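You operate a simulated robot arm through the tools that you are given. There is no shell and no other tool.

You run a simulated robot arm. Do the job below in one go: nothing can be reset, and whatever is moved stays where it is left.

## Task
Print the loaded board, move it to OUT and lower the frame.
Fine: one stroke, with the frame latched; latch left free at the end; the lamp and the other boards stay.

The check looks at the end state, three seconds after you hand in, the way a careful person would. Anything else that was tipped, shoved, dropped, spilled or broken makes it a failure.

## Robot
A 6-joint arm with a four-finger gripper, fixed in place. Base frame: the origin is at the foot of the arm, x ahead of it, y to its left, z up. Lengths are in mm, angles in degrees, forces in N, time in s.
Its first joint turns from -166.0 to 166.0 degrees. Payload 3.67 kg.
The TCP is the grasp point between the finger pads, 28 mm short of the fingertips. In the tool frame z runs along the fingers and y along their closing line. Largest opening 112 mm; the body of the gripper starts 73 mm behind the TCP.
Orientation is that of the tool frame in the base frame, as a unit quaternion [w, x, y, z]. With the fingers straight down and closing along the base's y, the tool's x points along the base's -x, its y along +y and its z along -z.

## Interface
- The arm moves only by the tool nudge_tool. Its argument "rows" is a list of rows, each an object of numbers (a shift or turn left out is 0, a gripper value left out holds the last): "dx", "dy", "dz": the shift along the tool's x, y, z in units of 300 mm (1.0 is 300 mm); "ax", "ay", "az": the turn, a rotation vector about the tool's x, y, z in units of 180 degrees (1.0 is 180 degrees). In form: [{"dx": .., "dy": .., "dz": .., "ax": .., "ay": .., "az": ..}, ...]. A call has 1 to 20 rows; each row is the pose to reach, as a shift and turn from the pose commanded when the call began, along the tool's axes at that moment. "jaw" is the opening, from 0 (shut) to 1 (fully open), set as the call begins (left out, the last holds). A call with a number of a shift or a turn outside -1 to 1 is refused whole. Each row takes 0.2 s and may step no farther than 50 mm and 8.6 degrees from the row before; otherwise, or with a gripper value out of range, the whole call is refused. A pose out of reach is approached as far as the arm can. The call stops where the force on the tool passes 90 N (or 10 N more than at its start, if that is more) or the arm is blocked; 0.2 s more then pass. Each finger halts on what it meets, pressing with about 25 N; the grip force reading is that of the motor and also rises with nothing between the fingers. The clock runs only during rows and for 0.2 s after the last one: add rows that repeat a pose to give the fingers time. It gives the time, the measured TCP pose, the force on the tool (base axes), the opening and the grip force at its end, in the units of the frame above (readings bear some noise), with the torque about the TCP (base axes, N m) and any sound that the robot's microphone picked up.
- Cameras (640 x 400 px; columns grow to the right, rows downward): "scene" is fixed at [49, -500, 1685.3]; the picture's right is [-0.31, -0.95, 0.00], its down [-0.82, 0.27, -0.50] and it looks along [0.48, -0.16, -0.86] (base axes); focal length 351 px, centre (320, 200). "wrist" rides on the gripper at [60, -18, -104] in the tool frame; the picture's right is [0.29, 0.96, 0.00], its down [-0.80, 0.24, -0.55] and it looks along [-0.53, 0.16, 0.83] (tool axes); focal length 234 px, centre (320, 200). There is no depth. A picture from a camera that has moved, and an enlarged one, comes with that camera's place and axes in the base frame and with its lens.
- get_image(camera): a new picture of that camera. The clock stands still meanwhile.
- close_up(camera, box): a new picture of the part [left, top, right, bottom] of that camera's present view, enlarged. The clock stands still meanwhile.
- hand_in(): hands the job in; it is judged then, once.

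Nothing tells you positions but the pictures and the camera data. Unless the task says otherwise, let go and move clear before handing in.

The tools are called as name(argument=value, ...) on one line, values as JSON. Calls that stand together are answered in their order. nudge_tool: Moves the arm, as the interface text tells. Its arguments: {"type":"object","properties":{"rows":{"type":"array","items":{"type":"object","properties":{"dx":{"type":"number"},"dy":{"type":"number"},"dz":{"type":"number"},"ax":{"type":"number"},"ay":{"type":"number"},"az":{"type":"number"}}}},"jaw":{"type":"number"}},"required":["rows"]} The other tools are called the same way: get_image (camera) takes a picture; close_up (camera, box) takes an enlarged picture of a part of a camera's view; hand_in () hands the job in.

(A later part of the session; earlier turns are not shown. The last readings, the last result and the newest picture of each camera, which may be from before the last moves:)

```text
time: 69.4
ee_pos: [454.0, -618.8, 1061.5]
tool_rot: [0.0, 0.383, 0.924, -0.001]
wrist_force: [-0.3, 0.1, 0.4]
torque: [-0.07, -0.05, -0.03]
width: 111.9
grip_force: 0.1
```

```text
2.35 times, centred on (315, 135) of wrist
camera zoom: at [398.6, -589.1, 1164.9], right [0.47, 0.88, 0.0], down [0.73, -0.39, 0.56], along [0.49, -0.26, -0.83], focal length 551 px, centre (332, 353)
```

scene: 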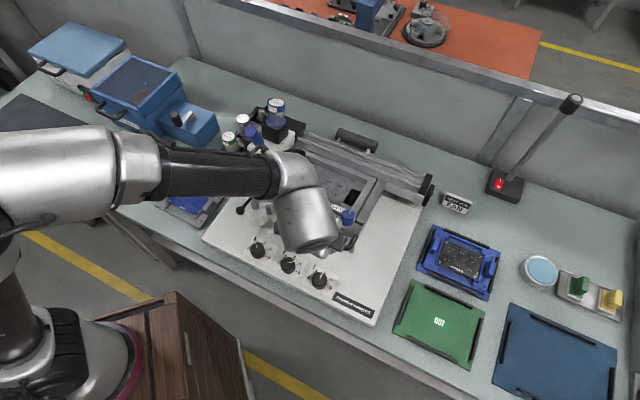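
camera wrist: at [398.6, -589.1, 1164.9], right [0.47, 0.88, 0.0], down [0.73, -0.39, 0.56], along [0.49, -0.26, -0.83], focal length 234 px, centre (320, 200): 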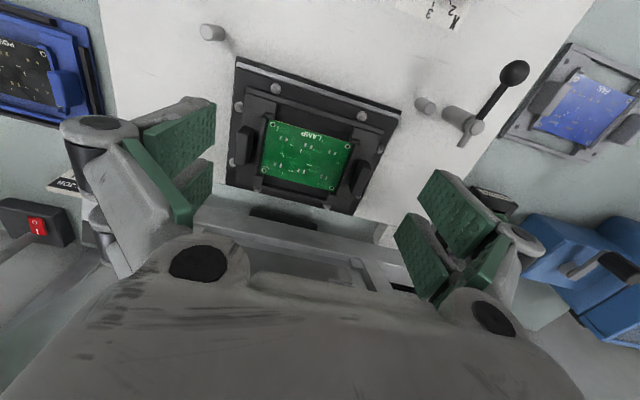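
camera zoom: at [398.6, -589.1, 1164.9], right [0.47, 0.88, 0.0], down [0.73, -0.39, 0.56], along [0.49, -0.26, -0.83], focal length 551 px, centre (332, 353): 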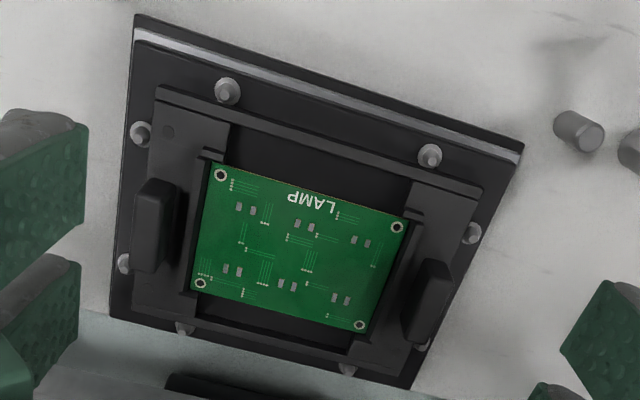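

The lugs are about 12 × 40 mm. I'll approach the left lug (a≈44, b≈817) with a 20° tilt so the hand stays clear of the raised frame, stopping at a standoff to measure height.

nudge_tool(jaw=0.5, rows=[{"dx": -0.038, "dy": 0.08, "dz": 0.09, "ay": -0.037}, {"dx": -0.076, "dy": 0.16, "dz": 0.179, "ay": -0.074}, {"dx": -0.1137, "dy": 0.2407, "dz": 0.269, "ay": -0.1111}])

get_image(camera="wrist")

close_up(camera="wrist", box=[240, 60, 400, 200])

close_up(camera="scene", box=[240, 60, 420, 240])

```text
time: 70.2
ee_pos: [531.3, -593.4, 980.8]
tool_rot: [0.161, 0.377, 0.91, -0.068]
wrist_force: [0.7, 0.2, -0.2]
torque: [0.03, -0.01, 0.06]
width: 55.8
grip_force: 0.0
```

```text
taken
camera wrist: at [452.0, -541.0, 1057.0], right [0.49, 0.87, -0.1], down [0.56, -0.22, 0.79], along [0.67, -0.44, -0.6], focal length 234 px, centre (320, 200)
```

wrist: 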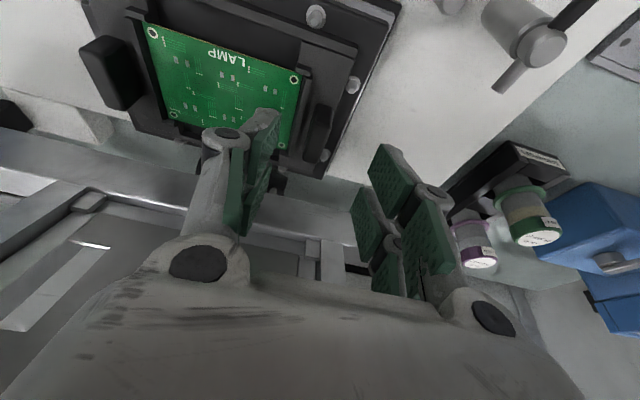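

```text
2.86 times, centred on (320, 130) of wrist
camera zoom: at [452.0, -541.0, 1057.0], right [0.49, 0.87, -0.1], down [0.56, -0.22, 0.79], along [0.67, -0.44, -0.6], focal length 669 px, centre (320, 400)
```

zoom: 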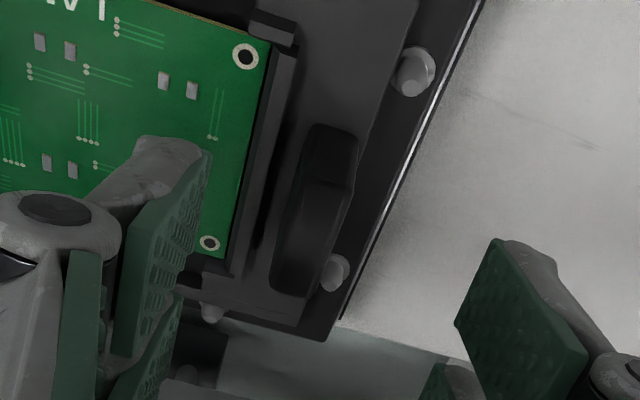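

```text
2.22 times, centred on (330, 150) of scene
camera zoom: at [49.0, -500.0, 1685.3], right [-0.31, -0.95, 0.0], down [-0.82, 0.27, -0.5], along [0.48, -0.16, -0.86], focal length 780 px, centre (298, 311)
```

zoom: 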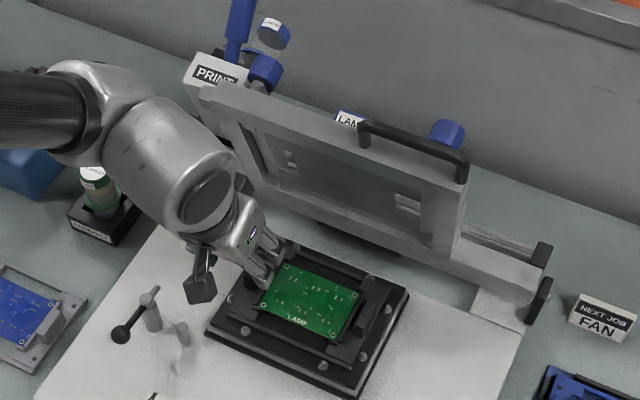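

Lug top is at about (46, 814.5, z 921), with the board surface at z≈898. I'll descend with a 31 mm opening so fingertips stay above board level, then check.

nudge_tool(jaw=0.28, rows=[{"dx": 0.006, "dy": -0.0077, "dz": 0.02}, {"dx": 0.011, "dy": -0.0077, "dz": 0.06}, {"dx": 0.0168, "dy": -0.0077, "dz": 0.095}, {"dx": 0.0168, "dy": -0.0077, "dz": 0.118}])

close_up(camera="wrist", box=[240, 60, 400, 220])

close_up(camera="scene", box=[270, 140, 390, 240])

```text
time: 71.2
ee_pos: [534.4, -600.9, 945.6]
tool_rot: [0.162, 0.377, 0.91, -0.067]
wrist_force: [0.2, -0.2, 0.3]
torque: [0.01, 0.0, 0.0]
width: 31.2
grip_force: 0.0
```

```text
2.50 times, centred on (320, 140) of wrist
camera zoom: at [456.0, -549.1, 1021.9], right [0.48, 0.87, -0.1], down [0.56, -0.22, 0.79], along [0.67, -0.44, -0.6], focal length 585 px, centre (320, 350)
```

zoom: 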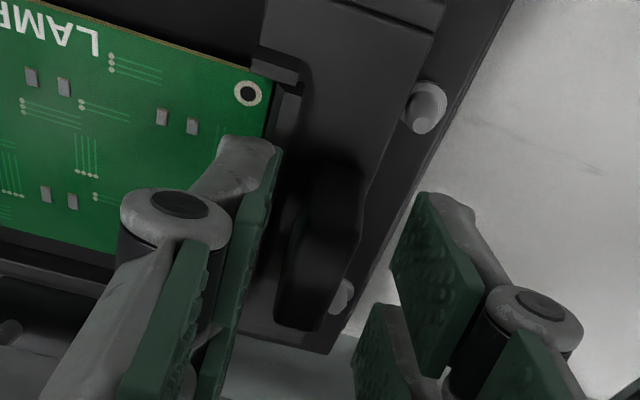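

```text
4.00 times, centred on (330, 190) of scene
camera zoom: at [49.0, -500.0, 1685.3], right [-0.31, -0.95, 0.0], down [-0.82, 0.27, -0.5], along [0.48, -0.16, -0.86], focal length 1403 px, centre (280, 240)
```

zoom: 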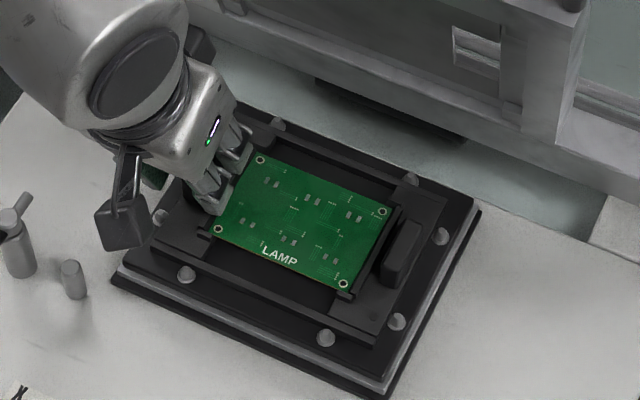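

Centred on the lug within ~1 mm. Closing the grip.

nudge_tool(jaw=0, rows=[{"dz": 0}, {"dz": 0}, {"dz": 0}])

close_up(camera="wrist", box=[240, 60, 400, 220])

close_up(camera="scene", box=[270, 140, 390, 240])

```text
time: 72.0
ee_pos: [535.1, -600.4, 945.6]
tool_rot: [0.162, 0.376, 0.91, -0.066]
wrist_force: [0.3, -0.3, 0.0]
torque: [-0.03, -0.07, 0.0]
width: 13.5
grip_force: 25.0
```

```text
2.50 times, centred on (320, 140) of wrist
camera zoom: at [456.0, -549.2, 1021.9], right [0.48, 0.87, -0.1], down [0.57, -0.22, 0.79], along [0.67, -0.44, -0.6], focal length 585 px, centre (320, 350)
```

zoom: 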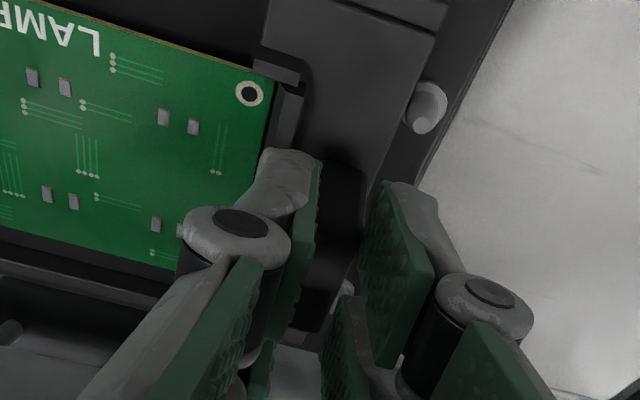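

```text
4.00 times, centred on (330, 190) of scene
camera zoom: at [49.0, -500.0, 1685.3], right [-0.31, -0.95, 0.0], down [-0.82, 0.27, -0.5], along [0.48, -0.16, -0.86], focal length 1403 px, centre (280, 240)
```

zoom: 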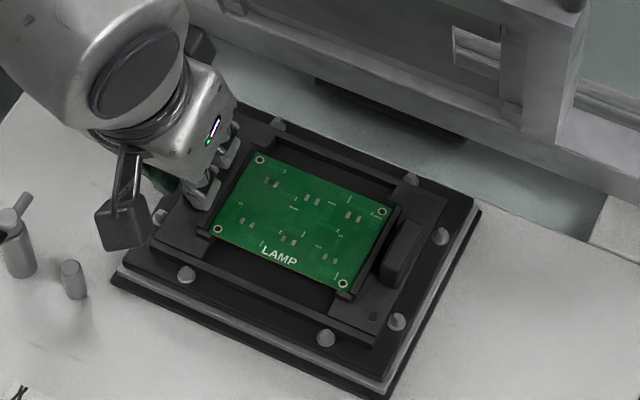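

The lug is held at 13.5 mm. I'll lift the carrier slightly and check how it hangs.

nudge_tool(rows=[{"dx": -0.0057, "dz": -0.0157}, {"dx": -0.0114, "dz": -0.0313}, {"dx": -0.0171, "dz": -0.047}, {"dx": -0.0228, "dz": -0.0627}])

close_up(camera="scene", box=[270, 140, 390, 240])

get_image(camera="wrist")

```text
time: 73.0
ee_pos: [534.2, -599.8, 965.6]
tool_rot: [0.162, 0.376, 0.91, -0.067]
wrist_force: [0.0, -0.7, -1.7]
torque: [0.08, -0.04, 0.04]
width: 13.4
grip_force: 25.0
```

```text
4.00 times, centred on (330, 190) of scene
camera zoom: at [49.0, -500.0, 1685.3], right [-0.31, -0.95, 0.0], down [-0.82, 0.27, -0.5], along [0.48, -0.16, -0.86], focal length 1403 px, centre (280, 240)
```

zoom: 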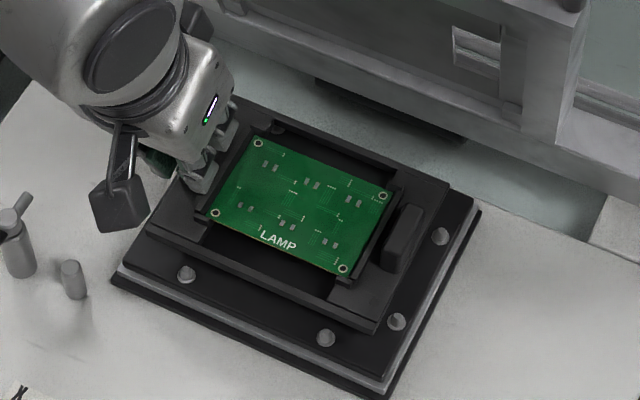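

```text
taken
camera wrist: at [456.0, -548.5, 1042.0], right [0.48, 0.87, -0.1], down [0.57, -0.22, 0.79], along [0.67, -0.44, -0.6], focal length 234 px, centre (320, 200)
```

wrist: 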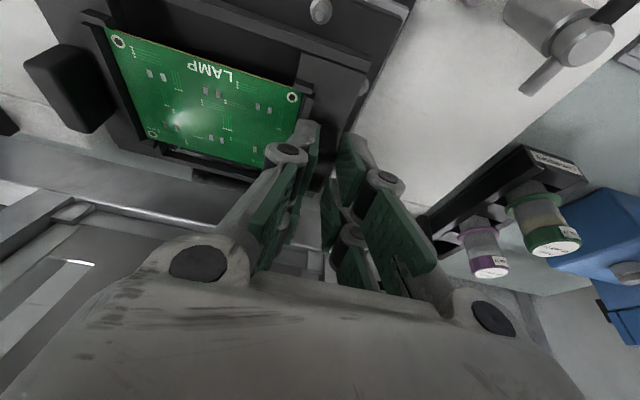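

The carrier is light (~1.7 N) and hangs level. I'll lift it clear and bring it forward, away from the raised frame.

nudge_tool(rows=[{"dx": -0.0143, "dz": -0.039}, {"dx": -0.0285, "dz": -0.0783}, {"dx": -0.022, "dz": -0.134}, {"dx": -0.0157, "dz": -0.1894}, {"dx": 0.025, "dz": -0.2485}, {"dx": 0.0655, "dz": -0.3077}, {"dx": 0.133, "dz": -0.3412}, {"dx": 0.2007, "dz": -0.3747}, {"dx": 0.2712, "dz": -0.4004}, {"dx": 0.3417, "dz": -0.426}, {"dx": 0.3857, "dz": -0.442}])

get_image(camera="scene")

get_image(camera="wrist")

```text
time: 75.4
ee_pos: [425.6, -491.2, 1050.1]
tool_rot: [0.161, 0.376, 0.91, -0.067]
wrist_force: [0.7, -0.4, -1.1]
torque: [0.02, -0.08, 0.0]
width: 13.5
grip_force: 25.3
```

```text
taken
```

scene: 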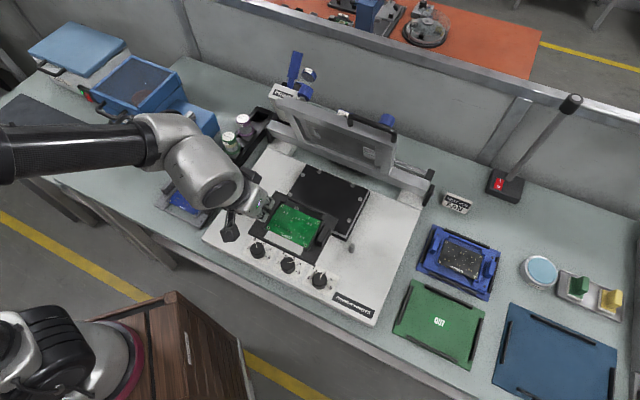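

```text
taken
camera wrist: at [347.2, -439.5, 1126.5], right [0.48, 0.87, -0.1], down [0.57, -0.22, 0.79], along [0.67, -0.44, -0.6], focal length 234 px, centre (320, 200)
```

wrist: 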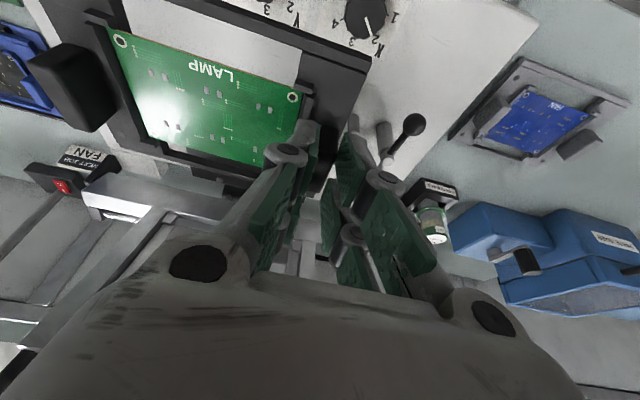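

The carrier is clear. Moving it right, toward OUT, at this height.

nudge_tool(rows=[{"dy": -0.04}, {"dy": -0.12}, {"dy": -0.2}, {"dy": -0.29}, {"dy": -0.38}, {"dy": -0.47}, {"dy": -0.55}, {"dy": -0.6}, {"dy": -0.633}])

nudge_tool(rows=[{"dy": -0.04}, {"dy": -0.12}, {"dy": -0.2}, {"dy": -0.29}, {"dy": -0.38}, {"dy": -0.47}, {"dy": -0.55}, {"dy": -0.6}, {"dy": -0.617}])

get_image(camera="scene")

get_image(camera="wrist")

```text
time: 77.4
ee_pos: [290.9, -626.5, 1051.0]
tool_rot: [0.161, 0.377, 0.91, -0.067]
wrist_force: [-0.1, 0.2, -0.2]
torque: [0.06, -0.01, 0.01]
width: 13.6
grip_force: 24.6
```

```text
time: 79.4
ee_pos: [160.9, -756.3, 1049.8]
tool_rot: [0.162, 0.376, 0.91, -0.066]
wrist_force: [0.1, 0.5, -0.7]
torque: [0.06, -0.06, 0.0]
width: 13.4
grip_force: 25.1
```

```text
taken
```

scene: 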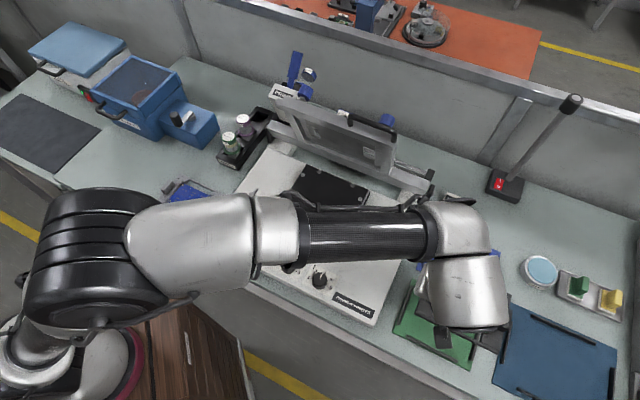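

```text
taken
camera wrist: at [82.2, -704.8, 1126.8], right [0.48, 0.87, -0.1], down [0.57, -0.22, 0.79], along [0.67, -0.44, -0.6], focal length 234 px, centre (320, 200)
```

wrist: 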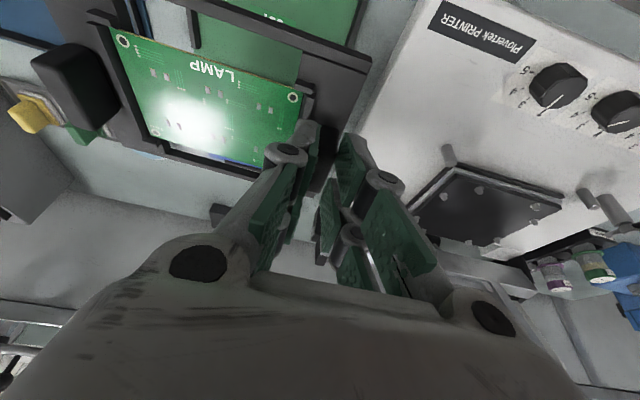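

The carrier is over OUT at height. Lowering partway to align with the mat's rails.

nudge_tool(rows=[{"dx": 0.0285, "dz": 0.0783}, {"dx": 0.057, "dz": 0.1567}, {"dx": 0.0855, "dz": 0.235}, {"dx": 0.114, "dz": 0.3133}])

get_image(camera="wrist")

close_up(camera="scene", box=[370, 230, 530, 390])

```text
time: 80.4
ee_pos: [161.2, -756.6, 951.8]
tool_rot: [0.161, 0.376, 0.91, -0.068]
wrist_force: [-1.1, 0.6, -1.2]
torque: [0.1, -0.01, 0.01]
width: 13.5
grip_force: 25.1
```

```text
taken
camera wrist: at [82.4, -705.5, 1026.7], right [0.48, 0.87, -0.1], down [0.57, -0.22, 0.79], along [0.67, -0.44, -0.6], focal length 234 px, centre (320, 200)
```

wrist: 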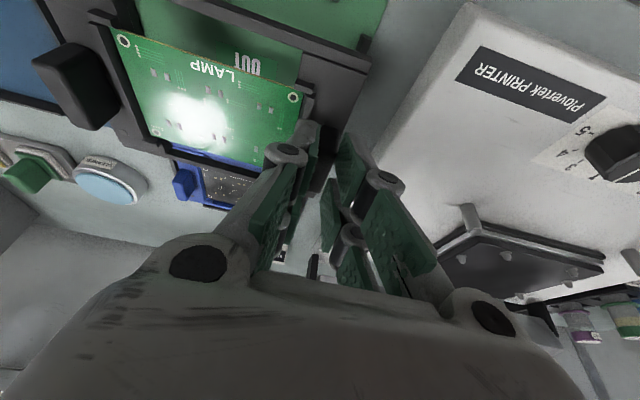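

```text
2.50 times, centred on (450, 310) of scene
camera zoom: at [49.0, -500.0, 1685.3], right [-0.31, -0.95, 0.0], down [-0.82, 0.27, -0.5], along [0.48, -0.16, -0.86], focal length 877 px, centre (-5, -75)
```

zoom: 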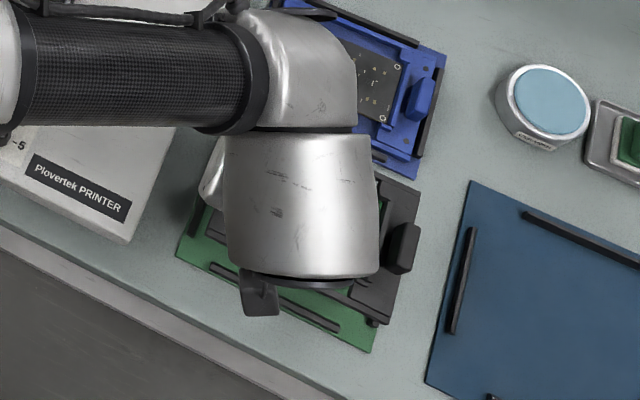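

close_up(camera="wrist", box=[200, 0, 420, 140])

close_up(camera="wrist", box=[0, 0, 220, 140])

```text
2.86 times, centred on (310, 70) of wrist
camera zoom: at [82.4, -705.5, 1026.7], right [0.48, 0.87, -0.1], down [0.57, -0.22, 0.79], along [0.67, -0.44, -0.6], focal length 669 px, centre (349, 571)
```

zoom: 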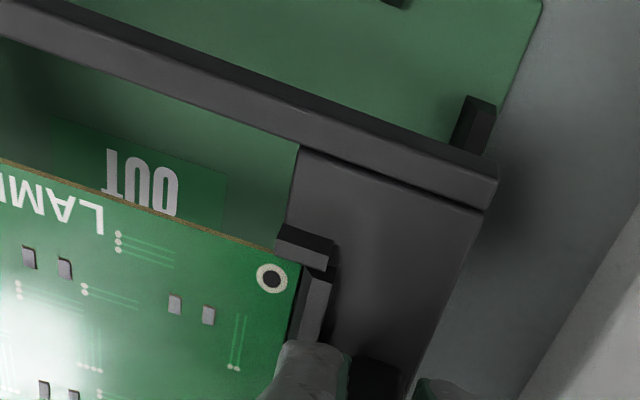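

```text
2.86 times, centred on (110, 70) of wrist
camera zoom: at [82.4, -705.5, 1026.7], right [0.48, 0.87, -0.1], down [0.57, -0.22, 0.79], along [0.67, -0.44, -0.6], focal length 669 px, centre (920, 571)
```

zoom: 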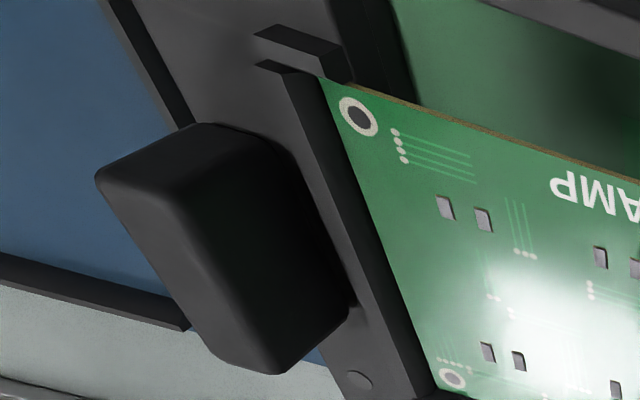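

The carrier's left edge needs to go slightly right to sit inside the mat's rails. I'll shift ~2.5 mm and lower to just above the rails to compare directly.

nudge_tool(rows=[{"dx": 0.0171, "dy": -0.0083, "dz": 0.047}, {"dx": 0.0342, "dy": -0.0083, "dz": 0.094}, {"dx": 0.0513, "dy": -0.0083, "dz": 0.141}])

get_image(camera="wrist")

close_up(camera="wrist", box=[200, 0, 420, 140])

close_up(camera="scene", box=[390, 260, 500, 370])

```text
time: 81.2
ee_pos: [160.0, -758.7, 906.4]
tool_rot: [0.161, 0.376, 0.91, -0.067]
wrist_force: [-0.4, -0.1, -0.6]
torque: [0.06, -0.03, -0.02]
width: 13.5
grip_force: 24.8
```

```text
taken
camera wrist: at [81.5, -707.1, 982.9], right [0.49, 0.87, -0.1], down [0.56, -0.22, 0.79], along [0.67, -0.44, -0.6], focal length 234 px, centre (320, 200)
```

wrist: 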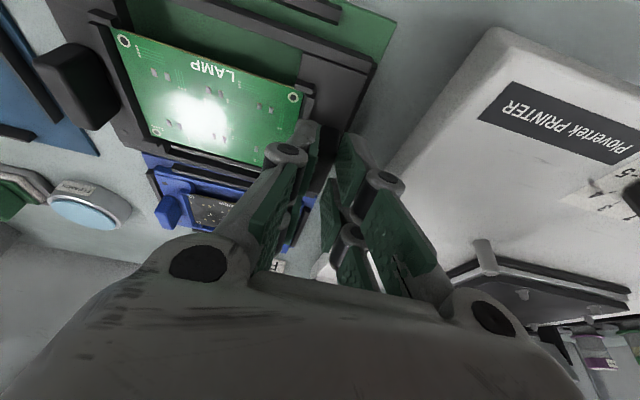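

```text
2.86 times, centred on (310, 70) of wrist
camera zoom: at [81.5, -707.1, 982.9], right [0.49, 0.87, -0.1], down [0.56, -0.22, 0.79], along [0.67, -0.44, -0.6], focal length 669 px, centre (349, 571)
```

zoom: 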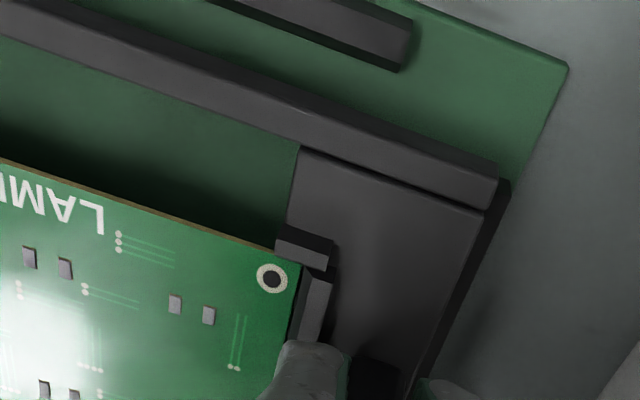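

```text
3.64 times, centred on (445, 315) of scene
camera zoom: at [49.0, -500.0, 1685.3], right [-0.31, -0.95, 0.0], down [-0.82, 0.27, -0.5], along [0.48, -0.16, -0.86], focal length 1276 px, centre (-134, -218)
```

zoom: 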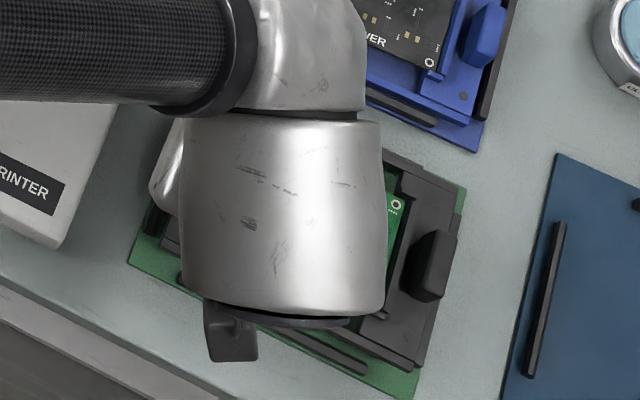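

Let me zoom tightly on the carrier's left edge against the mat's left rail.

close_up(camera="wrist", box=[330, 40, 400, 140])

close_up(camera="wrist", box=[270, 0, 400, 80])

close_up(camera="scene", box=[415, 220, 505, 310])

```text
4.00 times, centred on (365, 90) of wrist
camera zoom: at [81.5, -707.1, 982.9], right [0.49, 0.87, -0.1], down [0.56, -0.22, 0.79], along [0.67, -0.44, -0.6], focal length 937 px, centre (140, 640)
```

zoom: 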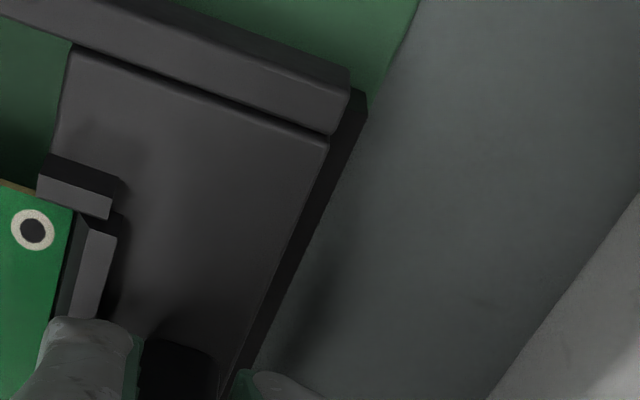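

```text
4.92 times, centred on (335, 40) of wrist
camera zoom: at [81.5, -707.1, 982.9], right [0.49, 0.87, -0.1], down [0.56, -0.22, 0.79], along [0.67, -0.44, -0.6], focal length 1153 px, centre (246, 988)
```

zoom: 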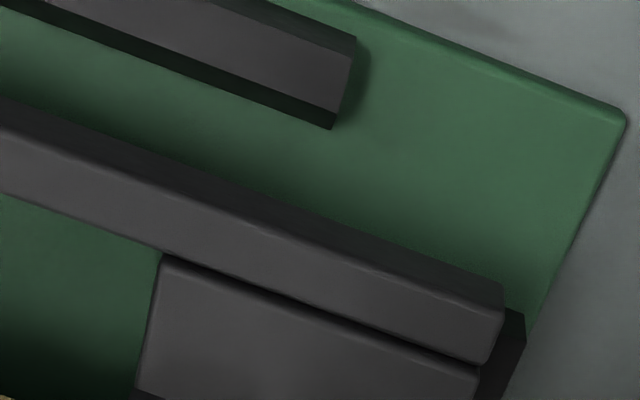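

```text
4.44 times, centred on (460, 265) of scene
camera zoom: at [49.0, -500.0, 1685.3], right [-0.31, -0.95, 0.0], down [-0.82, 0.27, -0.5], along [0.48, -0.16, -0.86], focal length 1559 px, centre (-302, -89)
```

zoom: 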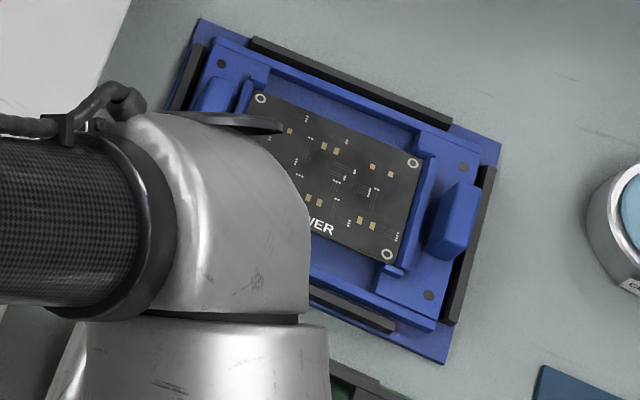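

The carrier sits within about 1 mm of centred over the rails. A 0.7 mm trim left, then lowering in small steps.

nudge_tool(rows=[{"dx": 0.0034, "dy": 0.0023, "dz": 0.0094}, {"dx": 0.0068, "dy": 0.0023, "dz": 0.0188}, {"dx": 0.0103, "dy": 0.0023, "dz": 0.0282}, {"dx": 0.0137, "dy": 0.0023, "dz": 0.0376}])

close_up(camera="wrist", box=[330, 40, 400, 140])

close_up(camera="wrist", box=[270, 0, 400, 80])

close_up(camera="scene", box=[390, 260, 500, 370])

```text
time: 82.2
ee_pos: [159.9, -758.9, 894.2]
tool_rot: [0.161, 0.377, 0.91, -0.067]
wrist_force: [0.3, 0.3, -0.8]
torque: [0.07, -0.05, 0.0]
width: 13.5
grip_force: 24.8
```

```text
4.00 times, centred on (365, 90) of wrist
camera zoom: at [81.1, -706.8, 970.4], right [0.48, 0.87, -0.1], down [0.57, -0.22, 0.79], along [0.67, -0.44, -0.6], focal length 937 px, centre (140, 640)
```

zoom: 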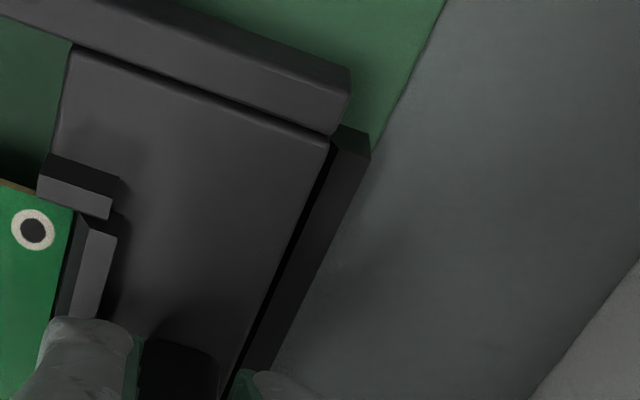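

```text
4.92 times, centred on (335, 40) of wrist
camera zoom: at [81.1, -706.8, 970.4], right [0.48, 0.87, -0.1], down [0.57, -0.22, 0.79], along [0.67, -0.44, -0.6], focal length 1153 px, centre (246, 988)
```

zoom: 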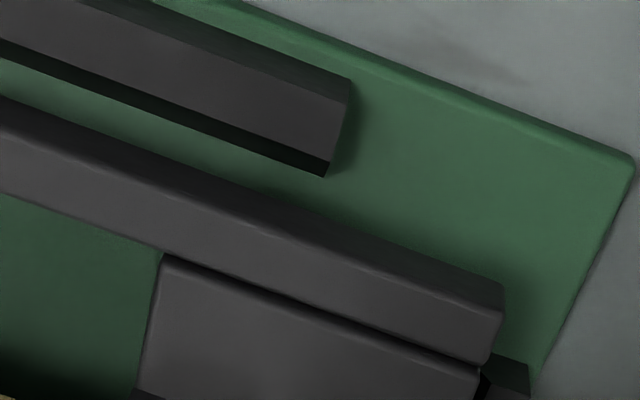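

```text
3.64 times, centred on (445, 315) of scene
camera zoom: at [49.0, -500.0, 1685.3], right [-0.31, -0.95, 0.0], down [-0.82, 0.27, -0.5], along [0.48, -0.16, -0.86], focal length 1276 px, centre (-134, -218)
```

zoom: 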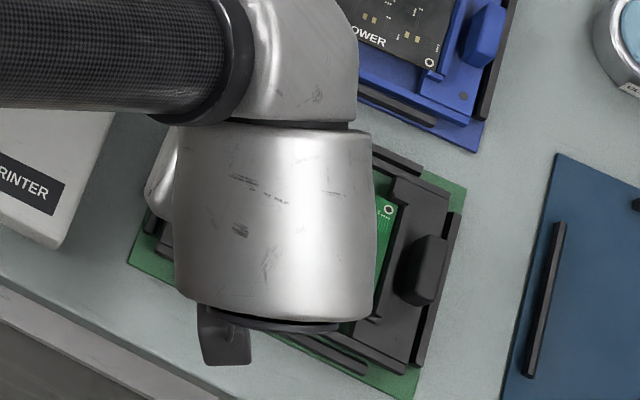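

The left rail's inner edge now shows a small gap beside the carrier, and right/back rails look clear too. Continuing down slowly until it rests.

nudge_tool(rows=[{"dx": 0.0023, "dz": 0.0063}, {"dx": 0.0046, "dz": 0.0125}])

nudge_tool(rows=[{"dx": 0.0023, "dz": 0.0063}])

close_up(camera="wrist", box=[330, 40, 400, 140])

close_up(camera="scene", box=[430, 270, 500, 360])

```text
time: 82.8
ee_pos: [159.2, -758.2, 890.2]
tool_rot: [0.161, 0.376, 0.91, -0.067]
wrist_force: [-1.0, -0.2, -2.1]
torque: [0.07, -0.04, 0.0]
width: 13.7
grip_force: 25.2
```

```text
time: 83.2
ee_pos: [158.6, -758.8, 887.4]
tool_rot: [0.161, 0.376, 0.91, -0.066]
wrist_force: [-0.1, 0.2, 0.1]
torque: [0.03, -0.05, 0.0]
width: 13.5
grip_force: 25.0
```

```text
4.00 times, centred on (365, 90) of wrist
camera zoom: at [80.5, -706.8, 964.0], right [0.49, 0.87, -0.1], down [0.57, -0.22, 0.79], along [0.67, -0.44, -0.6], focal length 937 px, centre (140, 640)
```

zoom: 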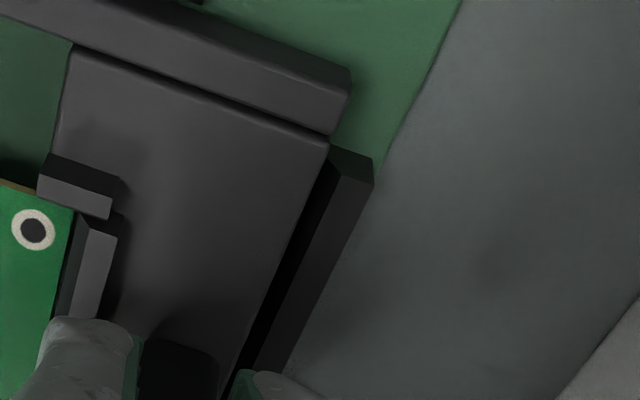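

```text
4.44 times, centred on (465, 315) of scene
camera zoom: at [49.0, -500.0, 1685.3], right [-0.31, -0.95, 0.0], down [-0.82, 0.27, -0.5], along [0.48, -0.16, -0.86], focal length 1559 px, centre (-324, -311)
```

zoom: 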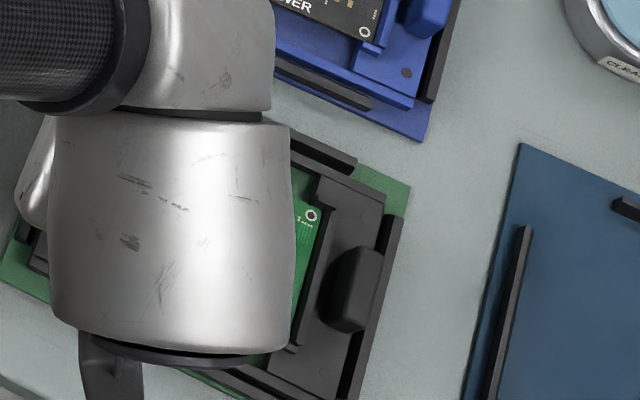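

There is visible gap to the rails on both left and right sides. Lowering the last bit until contact is felt.

nudge_tool(rows=[{"dx": 0.0023, "dz": 0.0063}])

nudge_tool(rows=[{"dx": 0.0017, "dz": 0.0047}])

close_up(camera="wrist", box=[330, 40, 400, 140])

close_up(camera="wrist", box=[200, 0, 400, 100])

```text
time: 83.6
ee_pos: [158.2, -759.0, 886.8]
tool_rot: [0.161, 0.375, 0.91, -0.066]
wrist_force: [0.5, -0.1, 0.0]
torque: [-0.02, -0.03, -0.01]
width: 13.5
grip_force: 25.0
```

```text
time: 84.0
ee_pos: [158.9, -758.5, 883.9]
tool_rot: [0.162, 0.376, 0.91, -0.067]
wrist_force: [0.1, 0.0, -0.5]
torque: [-0.05, -0.02, 0.03]
width: 13.5
grip_force: 25.1
```

```text
4.00 times, centred on (365, 90) of wrist
camera zoom: at [80.6, -707.3, 960.7], right [0.48, 0.87, -0.1], down [0.57, -0.22, 0.79], along [0.67, -0.44, -0.6], focal length 937 px, centre (140, 640)
```

zoom: 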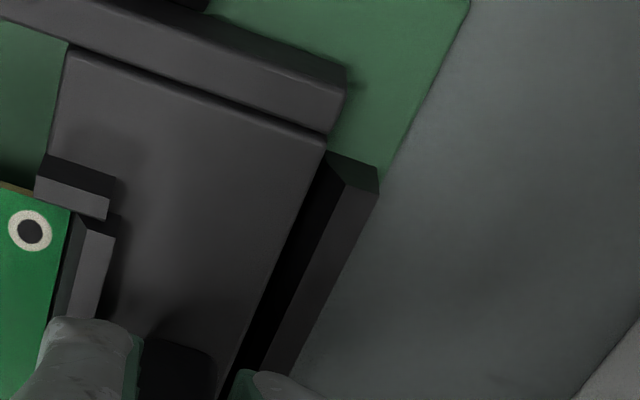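

```text
3.20 times, centred on (300, 50) of wrist
camera zoom: at [80.6, -707.3, 960.7], right [0.48, 0.87, -0.1], down [0.57, -0.22, 0.79], along [0.67, -0.44, -0.6], focal length 749 px, centre (384, 680)
```

zoom: 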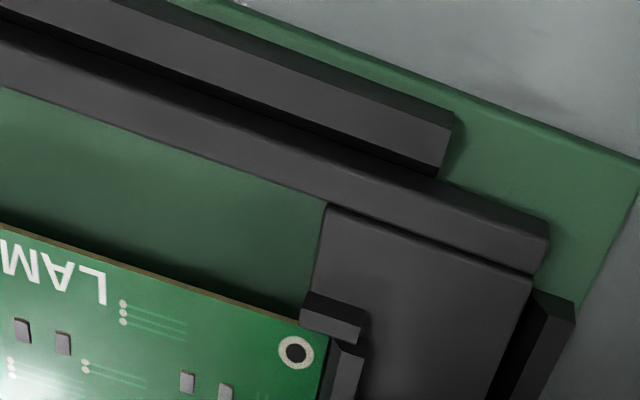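

The carrier's far end seems to be touching down. A bit more.

nudge_tool(rows=[{"dx": 0.0017, "dz": 0.0047}])

nudge_tool(rows=[{"dx": 0.0017, "dz": 0.0047}])

close_up(camera="wrist", box=[330, 40, 400, 140])

close_up(camera="scene", box=[430, 270, 500, 360])

```text
time: 84.4
ee_pos: [159.6, -759.4, 882.9]
tool_rot: [0.161, 0.376, 0.91, -0.067]
wrist_force: [0.9, -0.1, -0.3]
torque: [-0.14, 0.01, 0.08]
width: 13.5
grip_force: 25.1
```

```text
time: 84.8
ee_pos: [158.5, -758.0, 881.0]
tool_rot: [0.16, 0.376, 0.91, -0.067]
wrist_force: [1.7, -0.5, 2.7]
torque: [-0.01, 0.01, 0.06]
width: 13.4
grip_force: 25.1
```

```text
4.00 times, centred on (365, 90) of wrist
camera zoom: at [80.8, -706.8, 957.7], right [0.49, 0.87, -0.1], down [0.57, -0.22, 0.79], along [0.67, -0.44, -0.6], focal length 937 px, centre (140, 640)
```

zoom: 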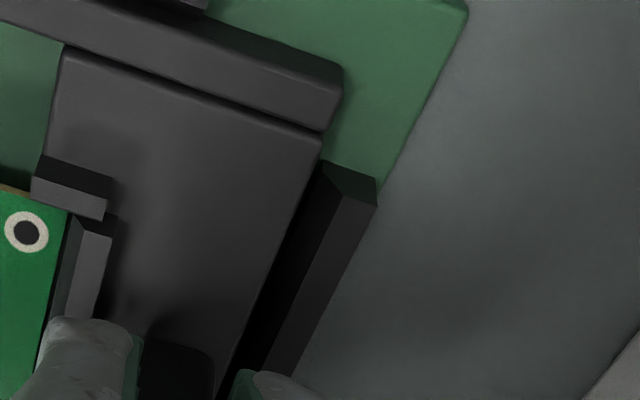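

```text
4.44 times, centred on (465, 315) of scene
camera zoom: at [49.0, -500.0, 1685.3], right [-0.31, -0.95, 0.0], down [-0.82, 0.27, -0.5], along [0.48, -0.16, -0.86], focal length 1559 px, centre (-324, -311)
```

zoom: 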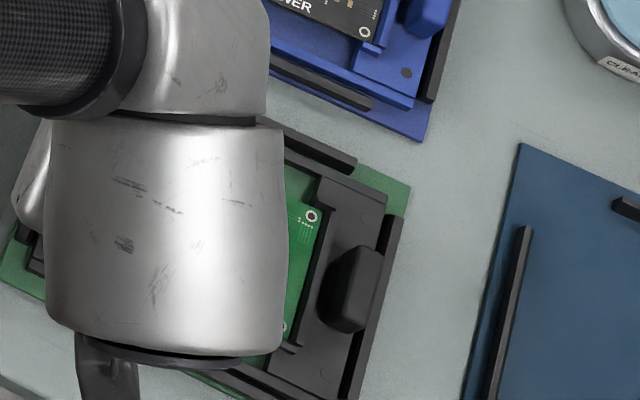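

Contact felt (~3 N). I'll check the far (right) end closely to make sure it isn't riding on the right rail.

close_up(camera="scene", box=[455, 295, 495, 345])

close_up(camera="wrist", box=[0, 0, 160, 160])

get_image(camera="wrist")

```text
8.00 times, centred on (475, 320) of scene
camera zoom: at [49.0, -500.0, 1685.3], right [-0.31, -0.95, 0.0], down [-0.82, 0.27, -0.5], along [0.48, -0.16, -0.86], focal length 2807 px, centre (-920, -760)
```

zoom: 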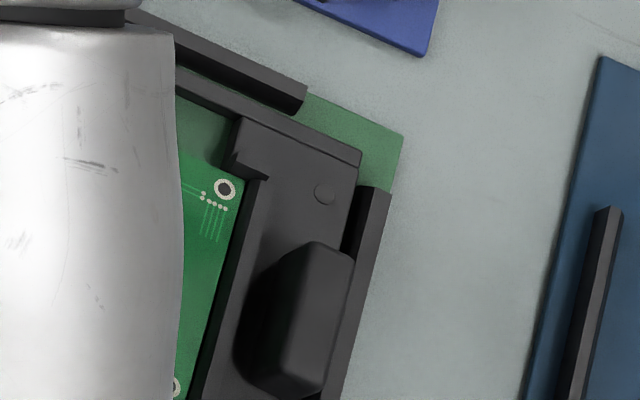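

```text
2.50 times, centred on (80, 80) of wrist
camera zoom: at [80.8, -706.8, 957.7], right [0.49, 0.87, -0.1], down [0.57, -0.22, 0.79], along [0.67, -0.44, -0.6], focal length 585 px, centre (920, 500)
```

zoom: 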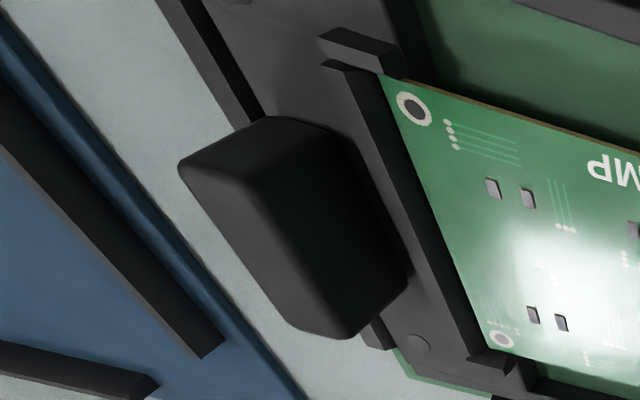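

```text
taken
camera wrist: at [80.8, -706.8, 957.7], right [0.49, 0.87, -0.1], down [0.57, -0.22, 0.79], along [0.67, -0.44, -0.6], focal length 234 px, centre (320, 200)
```

wrist: 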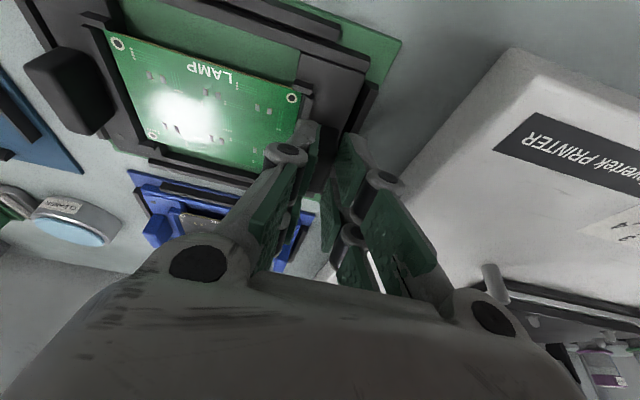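

The right edge sits inside its rail with a visible gap, so it's on the mat. One more small press down to seat it, then release.

nudge_tool(rows=[{"dx": 0.0011, "dz": 0.0031}])

```text
time: 85.2
ee_pos: [159.0, -758.1, 880.8]
tool_rot: [0.161, 0.377, 0.91, -0.067]
wrist_force: [3.2, 3.2, 14.1]
torque: [0.4, 0.22, -0.01]
width: 13.5
grip_force: 25.4
```

Seated (14 N). I'll ease up 1 mm and open the fingers moderately to let go.

nudge_tool(rows=[{"dx": -0.0011, "dz": -0.0031}])

nudge_tool(jaw=0.28, rows=[{"dz": 0}, {"dz": 0}])

close_up(camera="wrist", box=[200, 0, 420, 160])

close_up(camera="scene", box=[430, 270, 500, 360])

```text
time: 85.6
ee_pos: [158.7, -758.1, 880.4]
tool_rot: [0.161, 0.376, 0.91, -0.068]
wrist_force: [5.0, -1.3, 12.1]
torque: [-0.26, -0.32, 0.03]
width: 13.6
grip_force: 24.9
```

```text
time: 86.2
ee_pos: [158.5, -757.9, 880.6]
tool_rot: [0.161, 0.376, 0.91, -0.067]
wrist_force: [-0.4, -0.1, 0.3]
torque: [-0.04, 0.01, -0.04]
width: 31.3
grip_force: 0.0
```

```text
2.50 times, centred on (310, 80) of wrist
camera zoom: at [80.3, -706.9, 957.0], right [0.49, 0.87, -0.1], down [0.57, -0.23, 0.79], along [0.67, -0.44, -0.6], focal length 585 px, centre (345, 500)
```

zoom: 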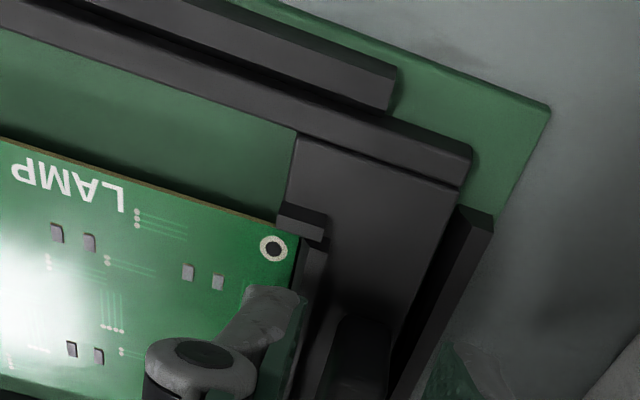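

```text
4.44 times, centred on (465, 315) of scene
camera zoom: at [49.0, -500.0, 1685.3], right [-0.31, -0.95, 0.0], down [-0.82, 0.27, -0.5], along [0.48, -0.16, -0.86], focal length 1559 px, centre (-324, -311)
```

zoom: 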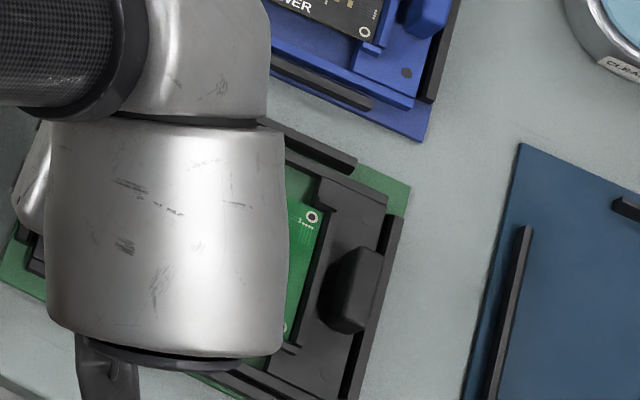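

Released, and the carrier stays in the rails. Backing out upward.

nudge_tool(rows=[{"dx": -0.011, "dz": -0.031}, {"dx": -0.034, "dz": -0.094}, {"dx": -0.068, "dz": -0.2}, {"dx": -0.1, "dz": -0.35}, {"dx": -0.1, "dz": -0.5}])

get_image(camera="wrist")

close_up(camera="wrist", box=[160, 0, 400, 160])

close_up(camera="scene", box=[380, 260, 500, 380])

```text
time: 87.4
ee_pos: [141.2, -741.3, 1030.1]
tool_rot: [0.161, 0.377, 0.91, -0.067]
wrist_force: [0.1, -0.6, -0.3]
torque: [-0.01, -0.02, 0.01]
width: 31.2
grip_force: 0.1
```

```text
taken
camera wrist: at [64.1, -689.1, 1107.2], right [0.48, 0.87, -0.1], down [0.57, -0.23, 0.79], along [0.67, -0.44, -0.6], focal length 234 px, centre (320, 200)
```

wrist: 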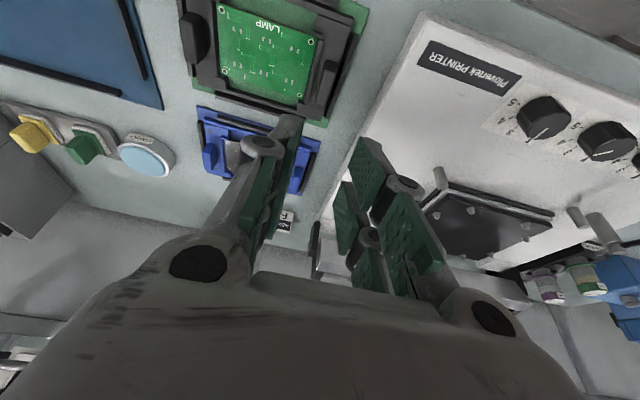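

```text
2.50 times, centred on (280, 80) of wrist
camera zoom: at [64.1, -689.1, 1107.2], right [0.48, 0.87, -0.1], down [0.57, -0.23, 0.79], along [0.67, -0.44, -0.6], focal length 585 px, centre (420, 500)
```

zoom: 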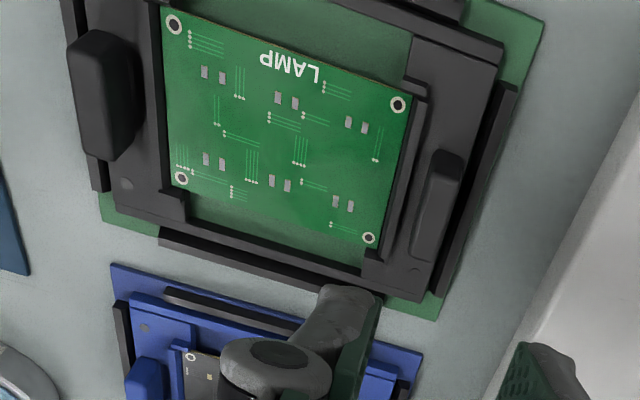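

```text
3.33 times, centred on (440, 320) of scene
camera zoom: at [49.0, -500.0, 1685.3], right [-0.31, -0.95, 0.0], down [-0.82, 0.27, -0.5], along [0.48, -0.16, -0.86], focal length 1170 px, centre (-80, -200)
```

zoom: 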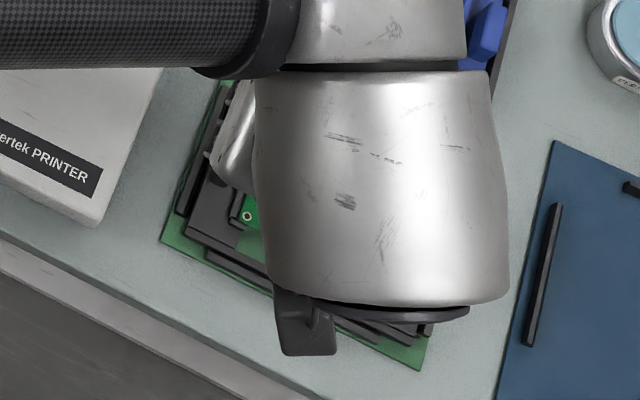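

The LAMP carrier is seated squarely on OUT. Now I'll go back up to the raised frame's handle to lower it.

nudge_tool(rows=[{"dx": -0.048, "dy": 0.069, "dz": -0.083, "ay": 0.0185}, {"dx": -0.096, "dy": 0.138, "dz": -0.166, "ay": 0.037}, {"dx": -0.144, "dy": 0.207, "dz": -0.249, "ay": 0.0556}, {"dx": -0.192, "dy": 0.276, "dz": -0.332, "ay": 0.0741}, {"dx": -0.24, "dy": 0.345, "dz": -0.415, "ay": 0.0926}, {"dx": -0.2878, "dy": 0.4133, "dz": -0.4985, "ay": 0.1111}])

nudge_tool(jaw=0.25, rows=[{"dx": -0.0321, "dy": 0.0315, "dz": -0.0188, "az": 0.0455}, {"dx": -0.0642, "dy": 0.0631, "dz": -0.0376, "az": 0.0909}, {"dx": -0.0963, "dy": 0.0946, "dz": -0.0565, "az": 0.1364}, {"dx": -0.1284, "dy": 0.1262, "dz": -0.0753, "az": 0.1818}, {"dx": -0.1605, "dy": 0.1577, "dz": -0.0941, "az": 0.2273}, {"dx": -0.1925, "dy": 0.1893, "dz": -0.1129, "az": 0.2727}, {"dx": -0.2246, "dy": 0.2208, "dz": -0.1317, "az": 0.3182}, {"dx": -0.2567, "dy": 0.2524, "dz": -0.1505, "az": 0.3636}, {"dx": -0.2888, "dy": 0.2839, "dz": -0.1694, "az": 0.4091}, {"dx": -0.3209, "dy": 0.3155, "dz": -0.1882, "az": 0.4545}, {"dx": -0.353, "dy": 0.347, "dz": -0.207, "az": 0.5}])

get_image(camera="scene")

get_image(camera="wrist")

```text
time: 88.8
ee_pos: [250.9, -674.3, 1204.4]
tool_rot: [0.0, 0.382, 0.924, 0.0]
wrist_force: [0.8, 0.2, -1.2]
torque: [-0.01, -0.05, 0.0]
width: 31.4
grip_force: 0.0
```

```text
time: 91.2
ee_pos: [397.8, -678.0, 1263.6]
tool_rot: [0.001, 0.924, 0.382, 0.0]
wrist_force: [-1.0, 0.4, 0.4]
torque: [0.0, 0.0, 0.01]
width: 28.0
grip_force: 0.0
```

```text
taken
```

scene: 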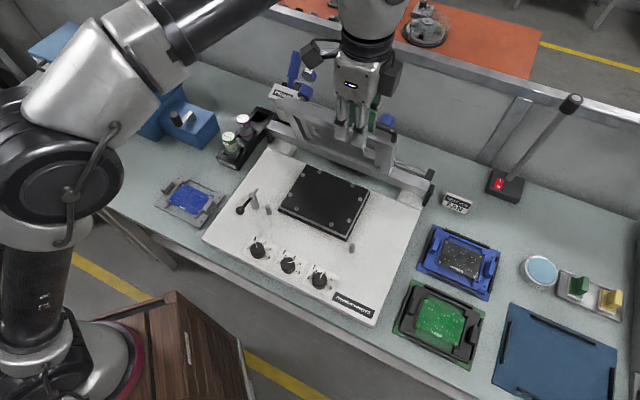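

```text
taken
camera wrist: at [428.3, -621.9, 1367.0], right [0.88, -0.48, 0.0], down [-0.4, -0.73, 0.55], along [-0.26, -0.49, -0.83], focal length 234 px, centre (320, 200)
```

wrist: 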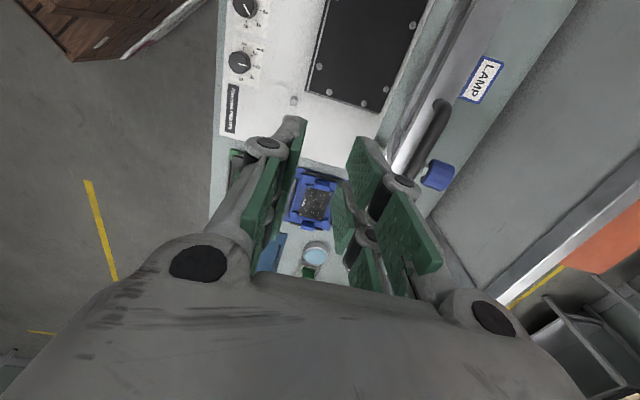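

The scene shows the board on OUT and everything else in place. Tilting and moving to a standoff above the handle bar.

nudge_tool(rows=[{"dx": 0.002, "dy": 0.073, "dz": 0.02, "ax": -0.037}, {"dx": 0.004, "dy": 0.146, "dz": 0.041, "ax": -0.074}, {"dx": 0.007, "dy": 0.2187, "dz": 0.062, "ax": -0.1111}])

close_up(camera="wrist", box=[240, 40, 420, 220])

```text
time: 92.0
ee_pos: [448.3, -723.3, 1245.9]
tool_rot: [0.162, 0.91, 0.377, 0.068]
wrist_force: [-0.6, -0.3, 0.1]
torque: [-0.01, -0.01, -0.02]
width: 28.2
grip_force: 0.1
```

```text
2.22 times, centred on (330, 130) of wrist
camera zoom: at [453.3, -642.1, 1335.8], right [0.84, -0.43, 0.33], down [-0.54, -0.59, 0.6], along [-0.07, -0.68, -0.73], focal length 520 px, centre (298, 356)
```

zoom: 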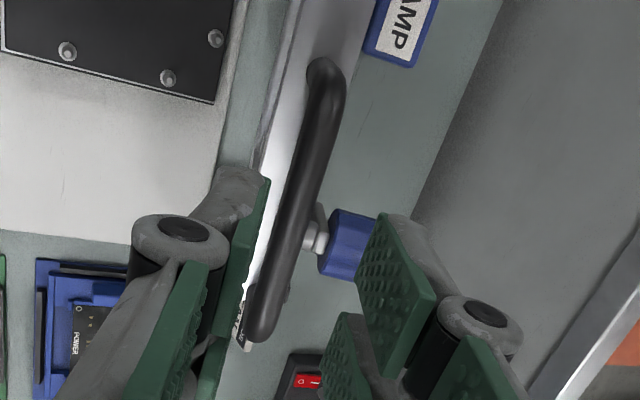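

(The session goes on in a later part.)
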